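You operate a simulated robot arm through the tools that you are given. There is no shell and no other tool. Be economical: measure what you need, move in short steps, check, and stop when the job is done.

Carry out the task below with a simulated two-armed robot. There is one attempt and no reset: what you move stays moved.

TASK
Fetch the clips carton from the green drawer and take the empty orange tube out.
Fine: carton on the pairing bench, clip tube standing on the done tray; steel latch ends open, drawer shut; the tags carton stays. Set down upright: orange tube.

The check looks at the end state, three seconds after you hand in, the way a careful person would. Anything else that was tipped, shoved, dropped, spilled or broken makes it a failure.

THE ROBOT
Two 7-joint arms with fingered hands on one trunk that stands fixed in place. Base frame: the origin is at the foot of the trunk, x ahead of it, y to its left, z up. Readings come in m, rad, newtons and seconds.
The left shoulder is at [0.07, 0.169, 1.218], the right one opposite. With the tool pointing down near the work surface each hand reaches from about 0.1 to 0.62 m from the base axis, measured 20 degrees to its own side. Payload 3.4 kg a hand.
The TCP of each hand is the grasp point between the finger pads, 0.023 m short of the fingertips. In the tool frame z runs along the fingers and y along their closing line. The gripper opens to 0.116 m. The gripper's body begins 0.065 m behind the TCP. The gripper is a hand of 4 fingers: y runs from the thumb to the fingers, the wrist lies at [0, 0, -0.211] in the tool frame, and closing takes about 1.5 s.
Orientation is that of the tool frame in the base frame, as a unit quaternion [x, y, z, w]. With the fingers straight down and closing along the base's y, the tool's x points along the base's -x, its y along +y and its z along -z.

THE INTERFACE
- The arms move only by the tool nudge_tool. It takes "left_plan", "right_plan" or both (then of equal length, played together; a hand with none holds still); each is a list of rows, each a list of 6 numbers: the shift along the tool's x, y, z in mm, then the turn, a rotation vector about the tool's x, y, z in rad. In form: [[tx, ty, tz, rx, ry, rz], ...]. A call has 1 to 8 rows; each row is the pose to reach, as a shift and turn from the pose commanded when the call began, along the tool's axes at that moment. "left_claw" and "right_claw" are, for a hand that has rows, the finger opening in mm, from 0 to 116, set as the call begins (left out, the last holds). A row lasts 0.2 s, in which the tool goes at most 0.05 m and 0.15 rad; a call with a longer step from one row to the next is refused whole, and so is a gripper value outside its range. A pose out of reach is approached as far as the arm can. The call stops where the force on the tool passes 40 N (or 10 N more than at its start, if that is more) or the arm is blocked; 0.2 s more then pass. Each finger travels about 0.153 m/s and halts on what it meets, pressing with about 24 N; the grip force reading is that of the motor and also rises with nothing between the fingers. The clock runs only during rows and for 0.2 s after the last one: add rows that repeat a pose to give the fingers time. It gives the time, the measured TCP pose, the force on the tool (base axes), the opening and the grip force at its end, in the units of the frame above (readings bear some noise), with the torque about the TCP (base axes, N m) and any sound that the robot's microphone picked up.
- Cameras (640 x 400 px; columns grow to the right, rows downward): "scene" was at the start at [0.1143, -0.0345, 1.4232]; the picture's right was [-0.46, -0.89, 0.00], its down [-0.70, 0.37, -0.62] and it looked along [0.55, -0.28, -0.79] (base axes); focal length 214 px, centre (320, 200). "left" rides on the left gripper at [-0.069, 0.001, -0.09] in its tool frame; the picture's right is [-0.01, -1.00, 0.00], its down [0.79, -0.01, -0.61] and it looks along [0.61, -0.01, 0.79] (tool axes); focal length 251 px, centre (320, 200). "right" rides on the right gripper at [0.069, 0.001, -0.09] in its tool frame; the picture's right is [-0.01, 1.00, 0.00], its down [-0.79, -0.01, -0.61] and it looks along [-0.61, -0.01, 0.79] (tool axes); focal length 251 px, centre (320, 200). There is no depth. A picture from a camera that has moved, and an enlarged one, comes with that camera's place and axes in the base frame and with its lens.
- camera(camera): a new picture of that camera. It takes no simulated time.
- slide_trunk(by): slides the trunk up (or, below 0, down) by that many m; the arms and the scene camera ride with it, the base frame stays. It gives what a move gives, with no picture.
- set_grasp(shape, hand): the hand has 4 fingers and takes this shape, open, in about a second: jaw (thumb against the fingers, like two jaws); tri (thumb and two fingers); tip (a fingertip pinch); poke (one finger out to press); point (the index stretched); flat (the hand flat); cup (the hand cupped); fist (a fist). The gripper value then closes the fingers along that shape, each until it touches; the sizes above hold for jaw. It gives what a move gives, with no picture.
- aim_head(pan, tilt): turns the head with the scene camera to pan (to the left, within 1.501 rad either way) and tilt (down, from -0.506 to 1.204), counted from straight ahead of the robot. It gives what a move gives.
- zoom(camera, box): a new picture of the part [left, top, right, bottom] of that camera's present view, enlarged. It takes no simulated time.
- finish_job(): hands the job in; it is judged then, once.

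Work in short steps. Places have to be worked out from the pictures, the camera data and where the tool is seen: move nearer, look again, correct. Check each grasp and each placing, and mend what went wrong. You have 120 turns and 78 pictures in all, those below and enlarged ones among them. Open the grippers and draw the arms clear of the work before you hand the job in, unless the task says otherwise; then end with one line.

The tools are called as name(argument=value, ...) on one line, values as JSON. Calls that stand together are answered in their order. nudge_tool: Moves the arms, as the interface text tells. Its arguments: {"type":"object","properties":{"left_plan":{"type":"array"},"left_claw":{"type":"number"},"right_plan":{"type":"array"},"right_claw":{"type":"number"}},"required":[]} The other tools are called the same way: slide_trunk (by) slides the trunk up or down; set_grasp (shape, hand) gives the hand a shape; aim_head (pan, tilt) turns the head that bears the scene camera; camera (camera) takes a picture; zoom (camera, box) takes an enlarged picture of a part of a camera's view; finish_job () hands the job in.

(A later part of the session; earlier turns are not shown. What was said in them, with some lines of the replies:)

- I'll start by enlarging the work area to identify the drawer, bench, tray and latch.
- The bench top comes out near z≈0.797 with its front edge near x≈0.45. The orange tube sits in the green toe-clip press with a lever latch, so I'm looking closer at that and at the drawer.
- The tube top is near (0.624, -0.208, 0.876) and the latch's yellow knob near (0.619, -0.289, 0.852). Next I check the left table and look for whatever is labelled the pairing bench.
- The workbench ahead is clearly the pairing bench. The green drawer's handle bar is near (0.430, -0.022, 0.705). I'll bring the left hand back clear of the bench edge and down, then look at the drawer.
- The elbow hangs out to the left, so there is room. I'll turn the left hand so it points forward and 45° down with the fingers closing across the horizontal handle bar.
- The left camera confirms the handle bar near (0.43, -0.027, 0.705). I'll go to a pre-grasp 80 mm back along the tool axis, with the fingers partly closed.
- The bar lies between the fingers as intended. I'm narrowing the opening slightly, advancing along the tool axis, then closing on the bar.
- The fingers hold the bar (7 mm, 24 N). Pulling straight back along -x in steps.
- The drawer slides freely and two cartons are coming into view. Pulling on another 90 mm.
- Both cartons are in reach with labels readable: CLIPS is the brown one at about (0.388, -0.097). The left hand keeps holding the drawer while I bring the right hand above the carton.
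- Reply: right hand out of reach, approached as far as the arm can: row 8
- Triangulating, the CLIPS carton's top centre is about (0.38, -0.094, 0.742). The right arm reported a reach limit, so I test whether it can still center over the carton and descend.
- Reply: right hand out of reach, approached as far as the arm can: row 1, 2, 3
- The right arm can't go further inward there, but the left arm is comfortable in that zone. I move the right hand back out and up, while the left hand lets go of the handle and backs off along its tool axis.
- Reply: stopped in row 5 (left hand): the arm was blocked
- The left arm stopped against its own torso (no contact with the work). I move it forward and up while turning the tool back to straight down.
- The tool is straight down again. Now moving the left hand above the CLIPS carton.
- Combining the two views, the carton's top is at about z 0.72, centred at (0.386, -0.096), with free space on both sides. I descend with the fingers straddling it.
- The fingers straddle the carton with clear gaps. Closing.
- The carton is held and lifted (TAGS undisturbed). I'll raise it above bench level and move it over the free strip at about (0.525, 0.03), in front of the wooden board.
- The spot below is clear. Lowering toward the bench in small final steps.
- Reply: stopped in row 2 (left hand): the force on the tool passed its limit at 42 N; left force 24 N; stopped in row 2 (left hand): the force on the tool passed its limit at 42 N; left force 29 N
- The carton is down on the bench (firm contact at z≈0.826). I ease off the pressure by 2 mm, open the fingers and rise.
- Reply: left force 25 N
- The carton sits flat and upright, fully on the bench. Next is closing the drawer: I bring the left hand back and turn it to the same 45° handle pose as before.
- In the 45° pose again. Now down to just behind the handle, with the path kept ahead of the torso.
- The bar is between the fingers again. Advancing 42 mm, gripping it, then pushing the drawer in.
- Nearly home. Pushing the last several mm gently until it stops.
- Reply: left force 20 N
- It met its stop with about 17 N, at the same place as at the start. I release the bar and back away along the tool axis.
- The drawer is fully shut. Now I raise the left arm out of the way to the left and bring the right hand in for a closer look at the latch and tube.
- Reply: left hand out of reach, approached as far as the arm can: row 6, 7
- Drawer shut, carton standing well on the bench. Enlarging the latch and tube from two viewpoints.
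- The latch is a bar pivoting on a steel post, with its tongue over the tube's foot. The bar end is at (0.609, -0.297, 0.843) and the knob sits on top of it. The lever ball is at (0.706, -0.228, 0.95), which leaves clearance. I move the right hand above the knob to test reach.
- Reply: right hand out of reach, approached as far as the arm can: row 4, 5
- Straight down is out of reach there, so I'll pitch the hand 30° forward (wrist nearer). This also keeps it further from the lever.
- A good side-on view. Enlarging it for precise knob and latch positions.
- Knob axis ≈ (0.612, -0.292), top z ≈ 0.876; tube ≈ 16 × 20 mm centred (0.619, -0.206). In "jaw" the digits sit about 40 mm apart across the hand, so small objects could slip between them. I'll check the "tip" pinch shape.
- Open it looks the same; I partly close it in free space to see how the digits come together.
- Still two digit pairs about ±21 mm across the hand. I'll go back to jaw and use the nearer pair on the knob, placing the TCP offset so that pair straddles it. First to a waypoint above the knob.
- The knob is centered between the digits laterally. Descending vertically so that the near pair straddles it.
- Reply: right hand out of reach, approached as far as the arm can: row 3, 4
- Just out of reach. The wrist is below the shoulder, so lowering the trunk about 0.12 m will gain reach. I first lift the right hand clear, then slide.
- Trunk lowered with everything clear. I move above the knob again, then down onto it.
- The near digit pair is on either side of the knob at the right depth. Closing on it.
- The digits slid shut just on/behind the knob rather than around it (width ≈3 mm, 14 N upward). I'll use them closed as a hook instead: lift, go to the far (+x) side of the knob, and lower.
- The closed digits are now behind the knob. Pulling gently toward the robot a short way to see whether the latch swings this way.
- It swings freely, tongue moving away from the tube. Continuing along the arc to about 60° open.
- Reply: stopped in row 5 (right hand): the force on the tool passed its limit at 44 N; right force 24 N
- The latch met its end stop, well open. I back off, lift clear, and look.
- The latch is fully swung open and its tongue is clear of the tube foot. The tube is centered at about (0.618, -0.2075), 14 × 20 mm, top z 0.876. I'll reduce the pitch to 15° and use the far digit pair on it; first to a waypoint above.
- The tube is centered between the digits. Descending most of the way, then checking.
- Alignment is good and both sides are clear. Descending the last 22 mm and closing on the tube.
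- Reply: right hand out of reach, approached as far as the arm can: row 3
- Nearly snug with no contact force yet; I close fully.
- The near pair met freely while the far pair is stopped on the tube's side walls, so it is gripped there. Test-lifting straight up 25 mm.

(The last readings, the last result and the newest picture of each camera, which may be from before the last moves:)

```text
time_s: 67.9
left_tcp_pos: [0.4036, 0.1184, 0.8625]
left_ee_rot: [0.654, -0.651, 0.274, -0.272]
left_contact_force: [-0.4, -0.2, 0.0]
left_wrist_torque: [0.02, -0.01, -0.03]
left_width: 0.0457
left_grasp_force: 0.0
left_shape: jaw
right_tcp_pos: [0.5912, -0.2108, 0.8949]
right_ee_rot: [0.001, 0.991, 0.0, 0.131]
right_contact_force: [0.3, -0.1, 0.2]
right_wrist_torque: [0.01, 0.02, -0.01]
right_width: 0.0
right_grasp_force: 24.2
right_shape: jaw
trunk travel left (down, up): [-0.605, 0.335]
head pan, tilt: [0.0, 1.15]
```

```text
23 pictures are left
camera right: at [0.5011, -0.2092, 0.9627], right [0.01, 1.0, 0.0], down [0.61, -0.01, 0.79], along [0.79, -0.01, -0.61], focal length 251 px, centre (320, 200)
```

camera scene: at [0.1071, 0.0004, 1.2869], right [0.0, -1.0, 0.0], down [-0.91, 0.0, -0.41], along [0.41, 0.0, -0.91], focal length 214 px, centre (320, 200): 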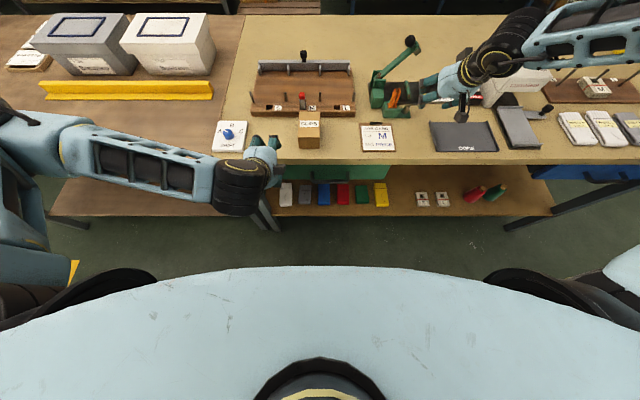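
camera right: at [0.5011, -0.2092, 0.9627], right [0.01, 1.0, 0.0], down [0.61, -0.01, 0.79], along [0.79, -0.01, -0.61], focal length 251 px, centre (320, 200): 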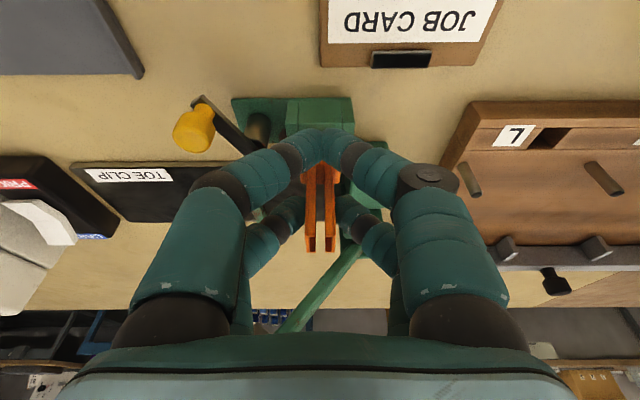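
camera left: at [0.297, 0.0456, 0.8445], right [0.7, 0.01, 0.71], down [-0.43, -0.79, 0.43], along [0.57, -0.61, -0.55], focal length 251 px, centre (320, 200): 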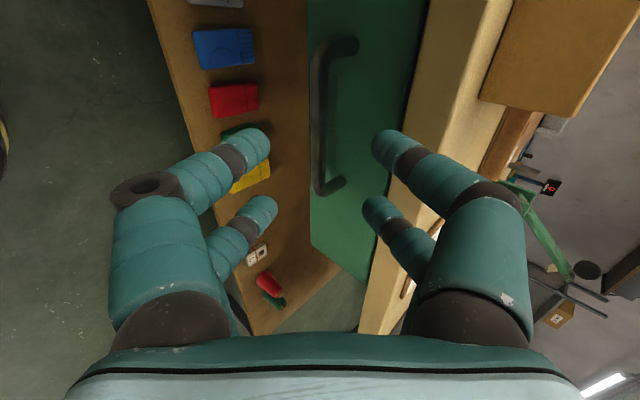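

The tube rises with the hand, socket and press untouched. Lifting it clear and carrying it over the DONE tray (tray ≈ x 0.47–0.58, y -0.32 to -0.49).

nudge_tool(right_plan=[[-5, 0, -19, 0, 0, 0], [-10, 0, -39, 0, 0, 0], [-14, 0, -60, 0, 0, 0], [-16, 0, -80, 0, 0, 0]])

nudge_tool(right_plan=[[18, -30, -5, 0, 0, 0], [36, -62, -10, 0, 0, 0], [54, -94, -15, 0, 0, 0], [72, -126, -20, 0, 0, 0], [84, -158, -23, 0, 0, 0], [87, -190, -24, 0, 0, 0], [87, -190, -24, 0, 0, 0]])

camera(camera="right")

camera(camera="scene")

```text
time_s: 68.9
left_tcp_pos: [0.4036, 0.118, 0.8615]
left_ee_rot: [0.653, -0.651, 0.274, -0.272]
left_contact_force: [-0.1, 0.9, 0.9]
left_wrist_torque: [0.01, 0.01, 0.02]
left_width: 0.0459
left_grasp_force: 0.1
left_shape: jaw
right_tcp_pos: [0.5863, -0.2091, 0.9749]
right_ee_rot: [0.001, 0.991, 0.001, 0.132]
right_contact_force: [-0.6, -0.1, -0.5]
right_wrist_torque: [0.0, 0.0, 0.0]
right_width: 0.0
right_grasp_force: 24.3
right_shape: jaw
trunk travel left (down, up): [-0.605, 0.335]
head pan, tilt: [0.0, 1.15]
```

```text
time_s: 70.5
left_tcp_pos: [0.404, 0.1185, 0.8618]
left_ee_rot: [0.654, -0.651, 0.273, -0.272]
left_contact_force: [0.9, 1.3, 0.4]
left_wrist_torque: [-0.03, 0.0, 0.0]
left_width: 0.0458
left_grasp_force: 0.1
left_shape: jaw
right_tcp_pos: [0.4951, -0.3993, 0.9738]
right_ee_rot: [0.0, 0.991, -0.001, 0.132]
right_contact_force: [1.0, 1.1, 0.2]
right_wrist_torque: [0.0, 0.03, 0.02]
right_width: 0.0
right_grasp_force: 23.8
right_shape: jaw
trunk travel left (down, up): [-0.605, 0.335]
head pan, tilt: [0.0, 1.15]
```

```text
22 pictures are left
camera right: at [0.4056, -0.3979, 1.0435], right [0.01, 1.0, 0.0], down [0.61, -0.01, 0.79], along [0.79, -0.01, -0.61], focal length 251 px, centre (320, 200)
```

right: 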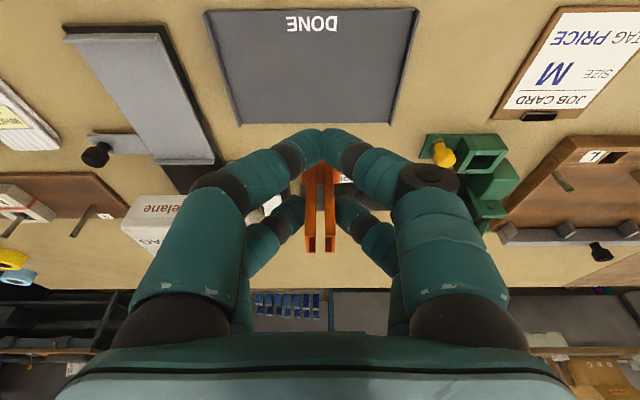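

```text
21 pictures are left
camera scene: at [0.1074, 0.0009, 1.2868], right [0.0, -1.0, 0.0], down [-0.91, 0.0, -0.41], along [0.41, 0.0, -0.91], focal length 214 px, centre (320, 200)
```

scene: 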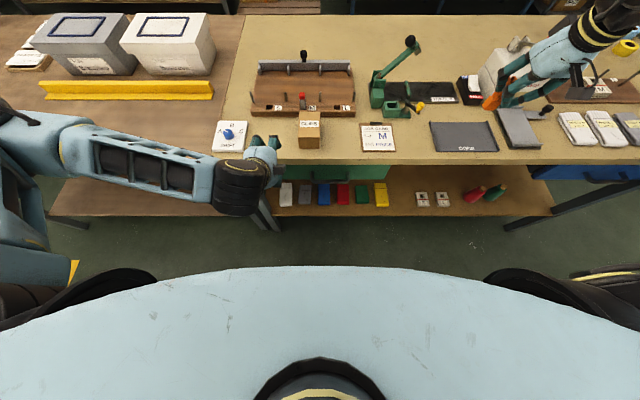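

The tube is in hand with the socket empty behind it. Enlarging to check how upright it hangs.

zoom(camera="scene", box=[420, 50, 560, 160])

```text
3.64 times, centred on (490, 105) of scene
camera zoom: at [0.1074, 0.0009, 1.2868], right [0.0, -1.0, 0.0], down [-0.91, 0.0, -0.41], along [0.41, 0.0, -0.91], focal length 780 px, centre (-298, 546)
```

zoom: 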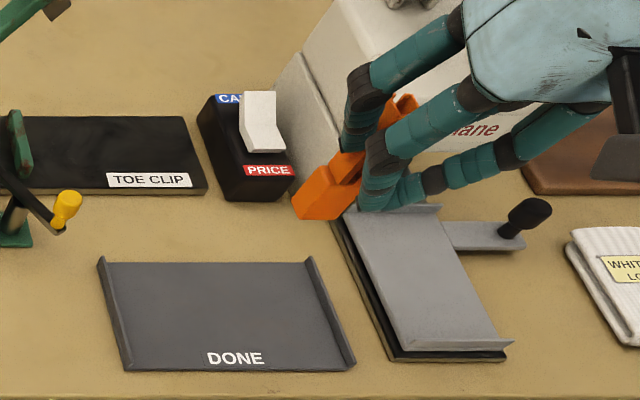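

The tube's tilt in the picture matches the vertical's vanishing direction, so it hangs upright; its bottom is ~59 mm below the TCP. I lower it to just above the tray.

nudge_tool(right_plan=[[5, 0, 19, 0, 0, 0], [10, 0, 38, 0, 0, 0], [15, 0, 57, 0, 0, 0], [20, 0, 74, 0, 0, 0], [24, 0, 88, 0, 0, 0], [25, 0, 92, 0, 0, 0], [25, 0, 92, 0, 0, 0]])

zoom(camera="scene", box=[420, 50, 560, 160])

```text
time_s: 72.1
left_tcp_pos: [0.4042, 0.1185, 0.863]
left_ee_rot: [0.654, -0.651, 0.274, -0.272]
left_contact_force: [-0.4, -0.1, -0.2]
left_wrist_torque: [0.03, -0.01, -0.02]
left_width: 0.0458
left_grasp_force: 0.0
left_shape: jaw
right_tcp_pos: [0.4963, -0.3998, 0.8796]
right_ee_rot: [0.0, 0.991, 0.0, 0.133]
right_contact_force: [0.4, -1.6, -0.1]
right_wrist_torque: [0.03, 0.04, -0.02]
right_width: 0.0
right_grasp_force: 24.0
right_shape: jaw
trunk travel left (down, up): [-0.605, 0.335]
head pan, tilt: [0.0, 1.15]
```

```text
3.64 times, centred on (490, 105) of scene
camera zoom: at [0.1073, 0.0004, 1.2868], right [0.0, -1.0, 0.0], down [-0.91, 0.0, -0.41], along [0.41, 0.0, -0.91], focal length 780 px, centre (-298, 546)
```

zoom: 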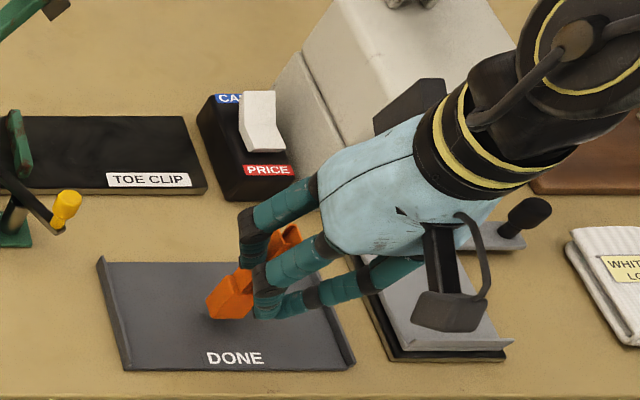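

About 15–20 mm left. Lowering slowly to contact.

nudge_tool(right_plan=[[1, 0, 4, 0, 0, 0], [2, 0, 8, 0, 0, 0], [3, 0, 12, 0, 0, 0]])

nudge_tool(right_plan=[[0.3, 0, 1, 0, 0, 0], [0.5, 0, 2, 0, 0, 0], [0.8, 0, 3, 0, 0, 0]])

zoom(camera="scene", box=[430, 80, 530, 160])

```text
time_s: 72.9
left_tcp_pos: [0.403, 0.1176, 0.8623]
left_ee_rot: [0.653, -0.652, 0.274, -0.272]
left_contact_force: [0.3, -0.1, 0.6]
left_wrist_torque: [-0.01, 0.01, 0.01]
left_width: 0.0461
left_grasp_force: 0.1
left_shape: jaw
right_tcp_pos: [0.4963, -0.398, 0.8686]
right_ee_rot: [0.0, 0.991, 0.0, 0.133]
right_contact_force: [0.6, -1.8, 2.4]
right_wrist_torque: [-0.03, -0.05, 0.0]
right_width: 0.0001
right_grasp_force: 23.8
right_shape: jaw
trunk travel left (down, up): [-0.605, 0.335]
head pan, tilt: [0.0, 1.15]
```

```text
time_s: 73.7
left_tcp_pos: [0.4022, 0.1188, 0.8635]
left_ee_rot: [0.653, -0.651, 0.275, -0.272]
left_contact_force: [-1.1, 0.2, 0.3]
left_wrist_torque: [0.0, 0.0, -0.01]
left_width: 0.0459
left_grasp_force: 0.1
left_shape: jaw
right_tcp_pos: [0.4944, -0.3985, 0.8672]
right_ee_rot: [-0.001, 0.991, 0.0, 0.134]
right_contact_force: [2.6, -1.5, 16.5]
right_wrist_torque: [-0.05, -0.4, -0.04]
right_width: 0.0
right_grasp_force: 24.6
right_shape: jaw
trunk travel left (down, up): [-0.605, 0.335]
head pan, tilt: [0.0, 1.15]
```

```text
5.00 times, centred on (480, 120) of scene
camera zoom: at [0.1053, 0.002, 1.2872], right [0.0, -1.0, 0.0], down [-0.91, 0.0, -0.41], along [0.41, 0.0, -0.91], focal length 1072 px, centre (-480, 600)
```

zoom: 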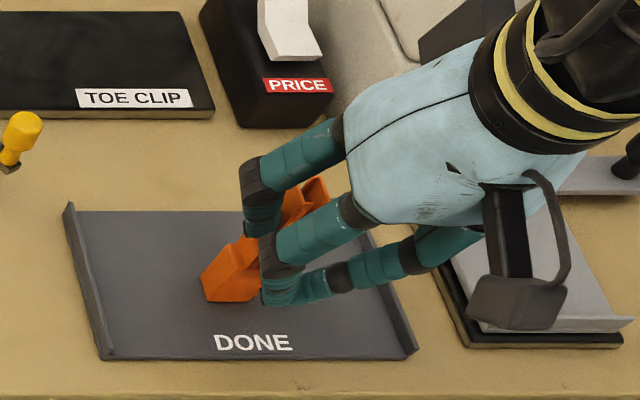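

The tube is on the tray (16 N). I ease the pressure off and then open moderately without moving.

nudge_tool(right_plan=[[-0.5, 0, -2, 0, 0, 0], [-0.5, 0, -2, 0, 0, 0]])

nudge_tool(right_plan=[[0, 0, 0, 0, 0, 0], [0, 0, 0, 0, 0, 0], [0, 0, 0, 0, 0, 0]], right_claw=40)

camera(camera="right")

```text
time_s: 74.3
left_tcp_pos: [0.4036, 0.1197, 0.8636]
left_ee_rot: [0.654, -0.65, 0.276, -0.272]
left_contact_force: [-1.1, -0.6, 0.1]
left_wrist_torque: [-0.03, 0.01, 0.0]
left_width: 0.0457
left_grasp_force: 0.1
left_shape: jaw
right_tcp_pos: [0.4938, -0.3982, 0.8679]
right_ee_rot: [0.0, 0.991, -0.001, 0.132]
right_contact_force: [1.7, -0.1, 11.9]
right_wrist_torque: [0.0, -0.35, -0.03]
right_width: 0.0
right_grasp_force: 24.0
right_shape: jaw
trunk travel left (down, up): [-0.605, 0.335]
head pan, tilt: [0.0, 1.15]
```

```text
time_s: 75.1
left_tcp_pos: [0.4048, 0.1184, 0.8618]
left_ee_rot: [0.653, -0.652, 0.273, -0.272]
left_contact_force: [-0.1, -0.3, -0.2]
left_wrist_torque: [0.02, -0.01, 0.02]
left_width: 0.0459
left_grasp_force: 0.1
left_shape: jaw
right_tcp_pos: [0.4958, -0.3994, 0.8668]
right_ee_rot: [0.001, 0.991, -0.001, 0.131]
right_contact_force: [0.1, -0.4, -0.4]
right_wrist_torque: [0.02, 0.0, 0.02]
right_width: 0.0397
right_grasp_force: 0.1
right_shape: jaw
trunk travel left (down, up): [-0.605, 0.335]
head pan, tilt: [0.0, 1.15]
```

```text
17 pictures are left
camera right: at [0.4052, -0.3989, 0.9349], right [0.01, 1.0, 0.0], down [0.61, -0.01, 0.79], along [0.79, -0.01, -0.61], focal length 251 px, centre (320, 200)
```

right: 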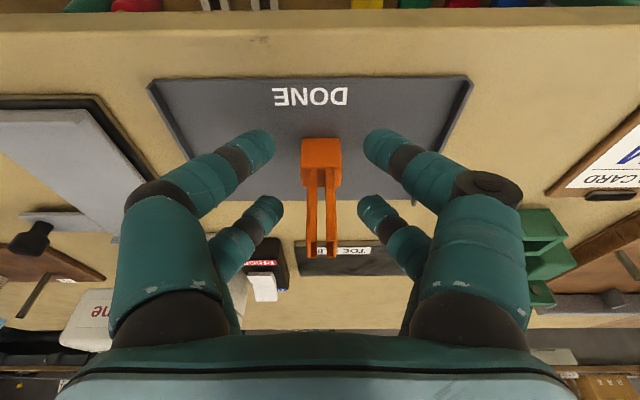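

The tube stands free between the open digits. Raising the hand straight up and away, then checking.

nudge_tool(right_plan=[[-4, 0, -15, 0, 0, 0], [-9, 0, -34, 0, 0, 0], [-16, 0, -60, 0, 0, 0], [-24, 0, -90, 0, 0, 0], [-31, 0, -115, 0, 0, 0], [-10, 0, -128, 0, 0, 0], [20, 0, -140, 0, 0, 0], [55, 0, -150, 0, 0, 0]])

camera(camera="scene")

zoom(camera="scene", box=[360, 20, 520, 160])

```text
time_s: 76.9
left_tcp_pos: [0.4029, 0.1182, 0.8626]
left_ee_rot: [0.654, -0.651, 0.274, -0.272]
left_contact_force: [0.8, 0.0, -0.1]
left_wrist_torque: [0.02, -0.05, 0.02]
left_width: 0.046
left_grasp_force: 0.1
left_shape: jaw
right_tcp_pos: [0.4005, -0.3992, 0.9963]
right_ee_rot: [0.0, 0.991, 0.0, 0.131]
right_contact_force: [-0.8, 0.2, 0.1]
right_wrist_torque: [0.01, 0.02, 0.02]
right_width: 0.0397
right_grasp_force: 0.0
right_shape: jaw
trunk travel left (down, up): [-0.605, 0.335]
head pan, tilt: [0.0, 1.15]
```

```text
16 pictures are left
camera scene: at [0.1054, 0.0007, 1.287], right [0.0, -1.0, 0.0], down [-0.91, 0.0, -0.41], along [0.41, 0.0, -0.91], focal length 214 px, centre (320, 200)
```

scene: 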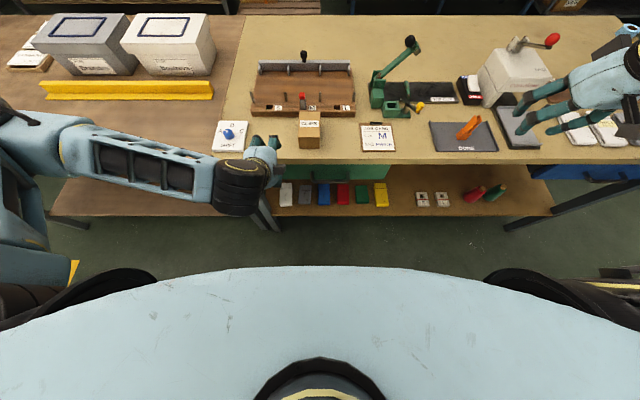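

```text
2.86 times, centred on (440, 90) of scene
camera zoom: at [0.1054, 0.0007, 1.287], right [0.0, -1.0, 0.0], down [-0.91, 0.0, -0.41], along [0.41, 0.0, -0.91], focal length 613 px, centre (-23, 514)
```

zoom: 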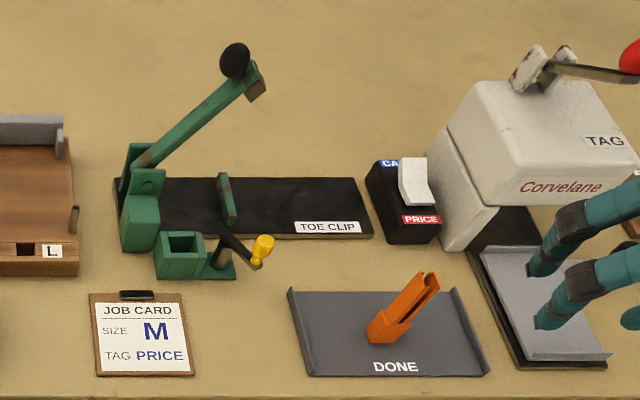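

The tube stands upright on the DONE tray; the latch is open, the socket empty, and nothing else has moved. I raise the trunk back to lift both arms clear and open both grippers.

slide_trunk(by=0.12)

nudge_tool(left_plan=[[0, 10, -15, 0, 0, 0], [0, 10, -30, 0, 0, 0], [0, 10, -30, 0, 0, 0]], right_plan=[[20, 0, -10, 0, 0, 0], [40, 0, -20, 0, 0, 0], [40, 0, -20, 0, 0, 0]], left_claw=100, right_claw=100)

camera(camera="scene")

zoom(camera="scene", box=[260, 60, 500, 220])

```text
time_s: 78.4
left_tcp_pos: [0.4042, 0.1197, 0.9824]
left_ee_rot: [0.653, -0.651, 0.274, -0.272]
left_contact_force: [-1.0, 0.8, -0.7]
left_wrist_torque: [-0.02, -0.02, 0.02]
left_width: 0.0457
left_grasp_force: 0.1
left_shape: jaw
right_tcp_pos: [0.4018, -0.3993, 1.1161]
right_ee_rot: [0.0, 0.991, -0.001, 0.133]
right_contact_force: [0.4, 0.4, 0.1]
right_wrist_torque: [0.01, -0.01, -0.01]
right_width: 0.0397
right_grasp_force: 0.0
right_shape: jaw
trunk travel left (down, up): [-0.725, 0.215]
head pan, tilt: [0.0, 1.15]
```

```text
time_s: 79.2
left_tcp_pos: [0.3974, 0.1054, 0.9847]
left_ee_rot: [0.654, -0.652, 0.272, -0.272]
left_contact_force: [0.1, -0.1, 0.6]
left_wrist_torque: [0.04, -0.03, 0.01]
left_width: 0.0999
left_grasp_force: 0.0
left_shape: jaw
left hand out of reach, approached as far as the arm can: row 1, 2, 3
right_tcp_pos: [0.3588, -0.3983, 1.1238]
right_ee_rot: [0.0, 0.991, 0.0, 0.131]
right_contact_force: [0.3, 0.4, -0.7]
right_wrist_torque: [-0.03, 0.05, 0.0]
right_width: 0.0996
right_grasp_force: 0.0
right_shape: jaw
trunk travel left (down, up): [-0.725, 0.215]
head pan, tilt: [0.0, 1.15]
```

```text
14 pictures are left
camera scene: at [0.1083, 0.0007, 1.4067], right [0.0, -1.0, 0.0], down [-0.91, 0.0, -0.41], along [0.41, 0.0, -0.91], focal length 214 px, centre (320, 200)
```

scene: 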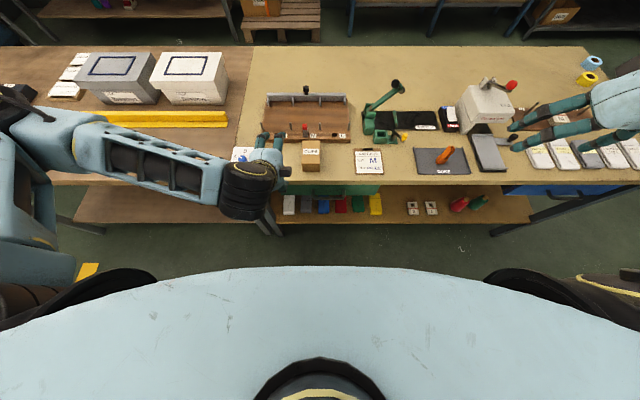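

```text
2.50 times, centred on (380, 140) of scene
camera zoom: at [0.1083, 0.0007, 1.4067], right [0.0, -1.0, 0.0], down [-0.91, 0.0, -0.41], along [0.41, 0.0, -0.91], focal length 536 px, centre (170, 350)
```

zoom: 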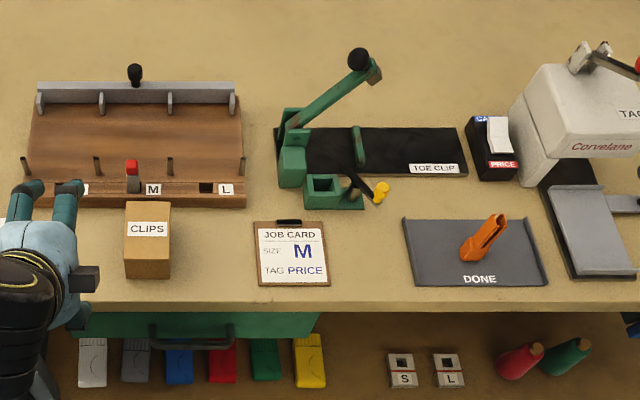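

The carton, tube, latch and closed drawer all look right, and both arms are clear with open grippers. Handing in.

finish_job()

```text
The job is handed in.
```

The clips carton is on the pairing bench and the empty orange tube stands upright on the done tray. The steel latch is open, the drawer is shut, and the tags carton is still inside it.
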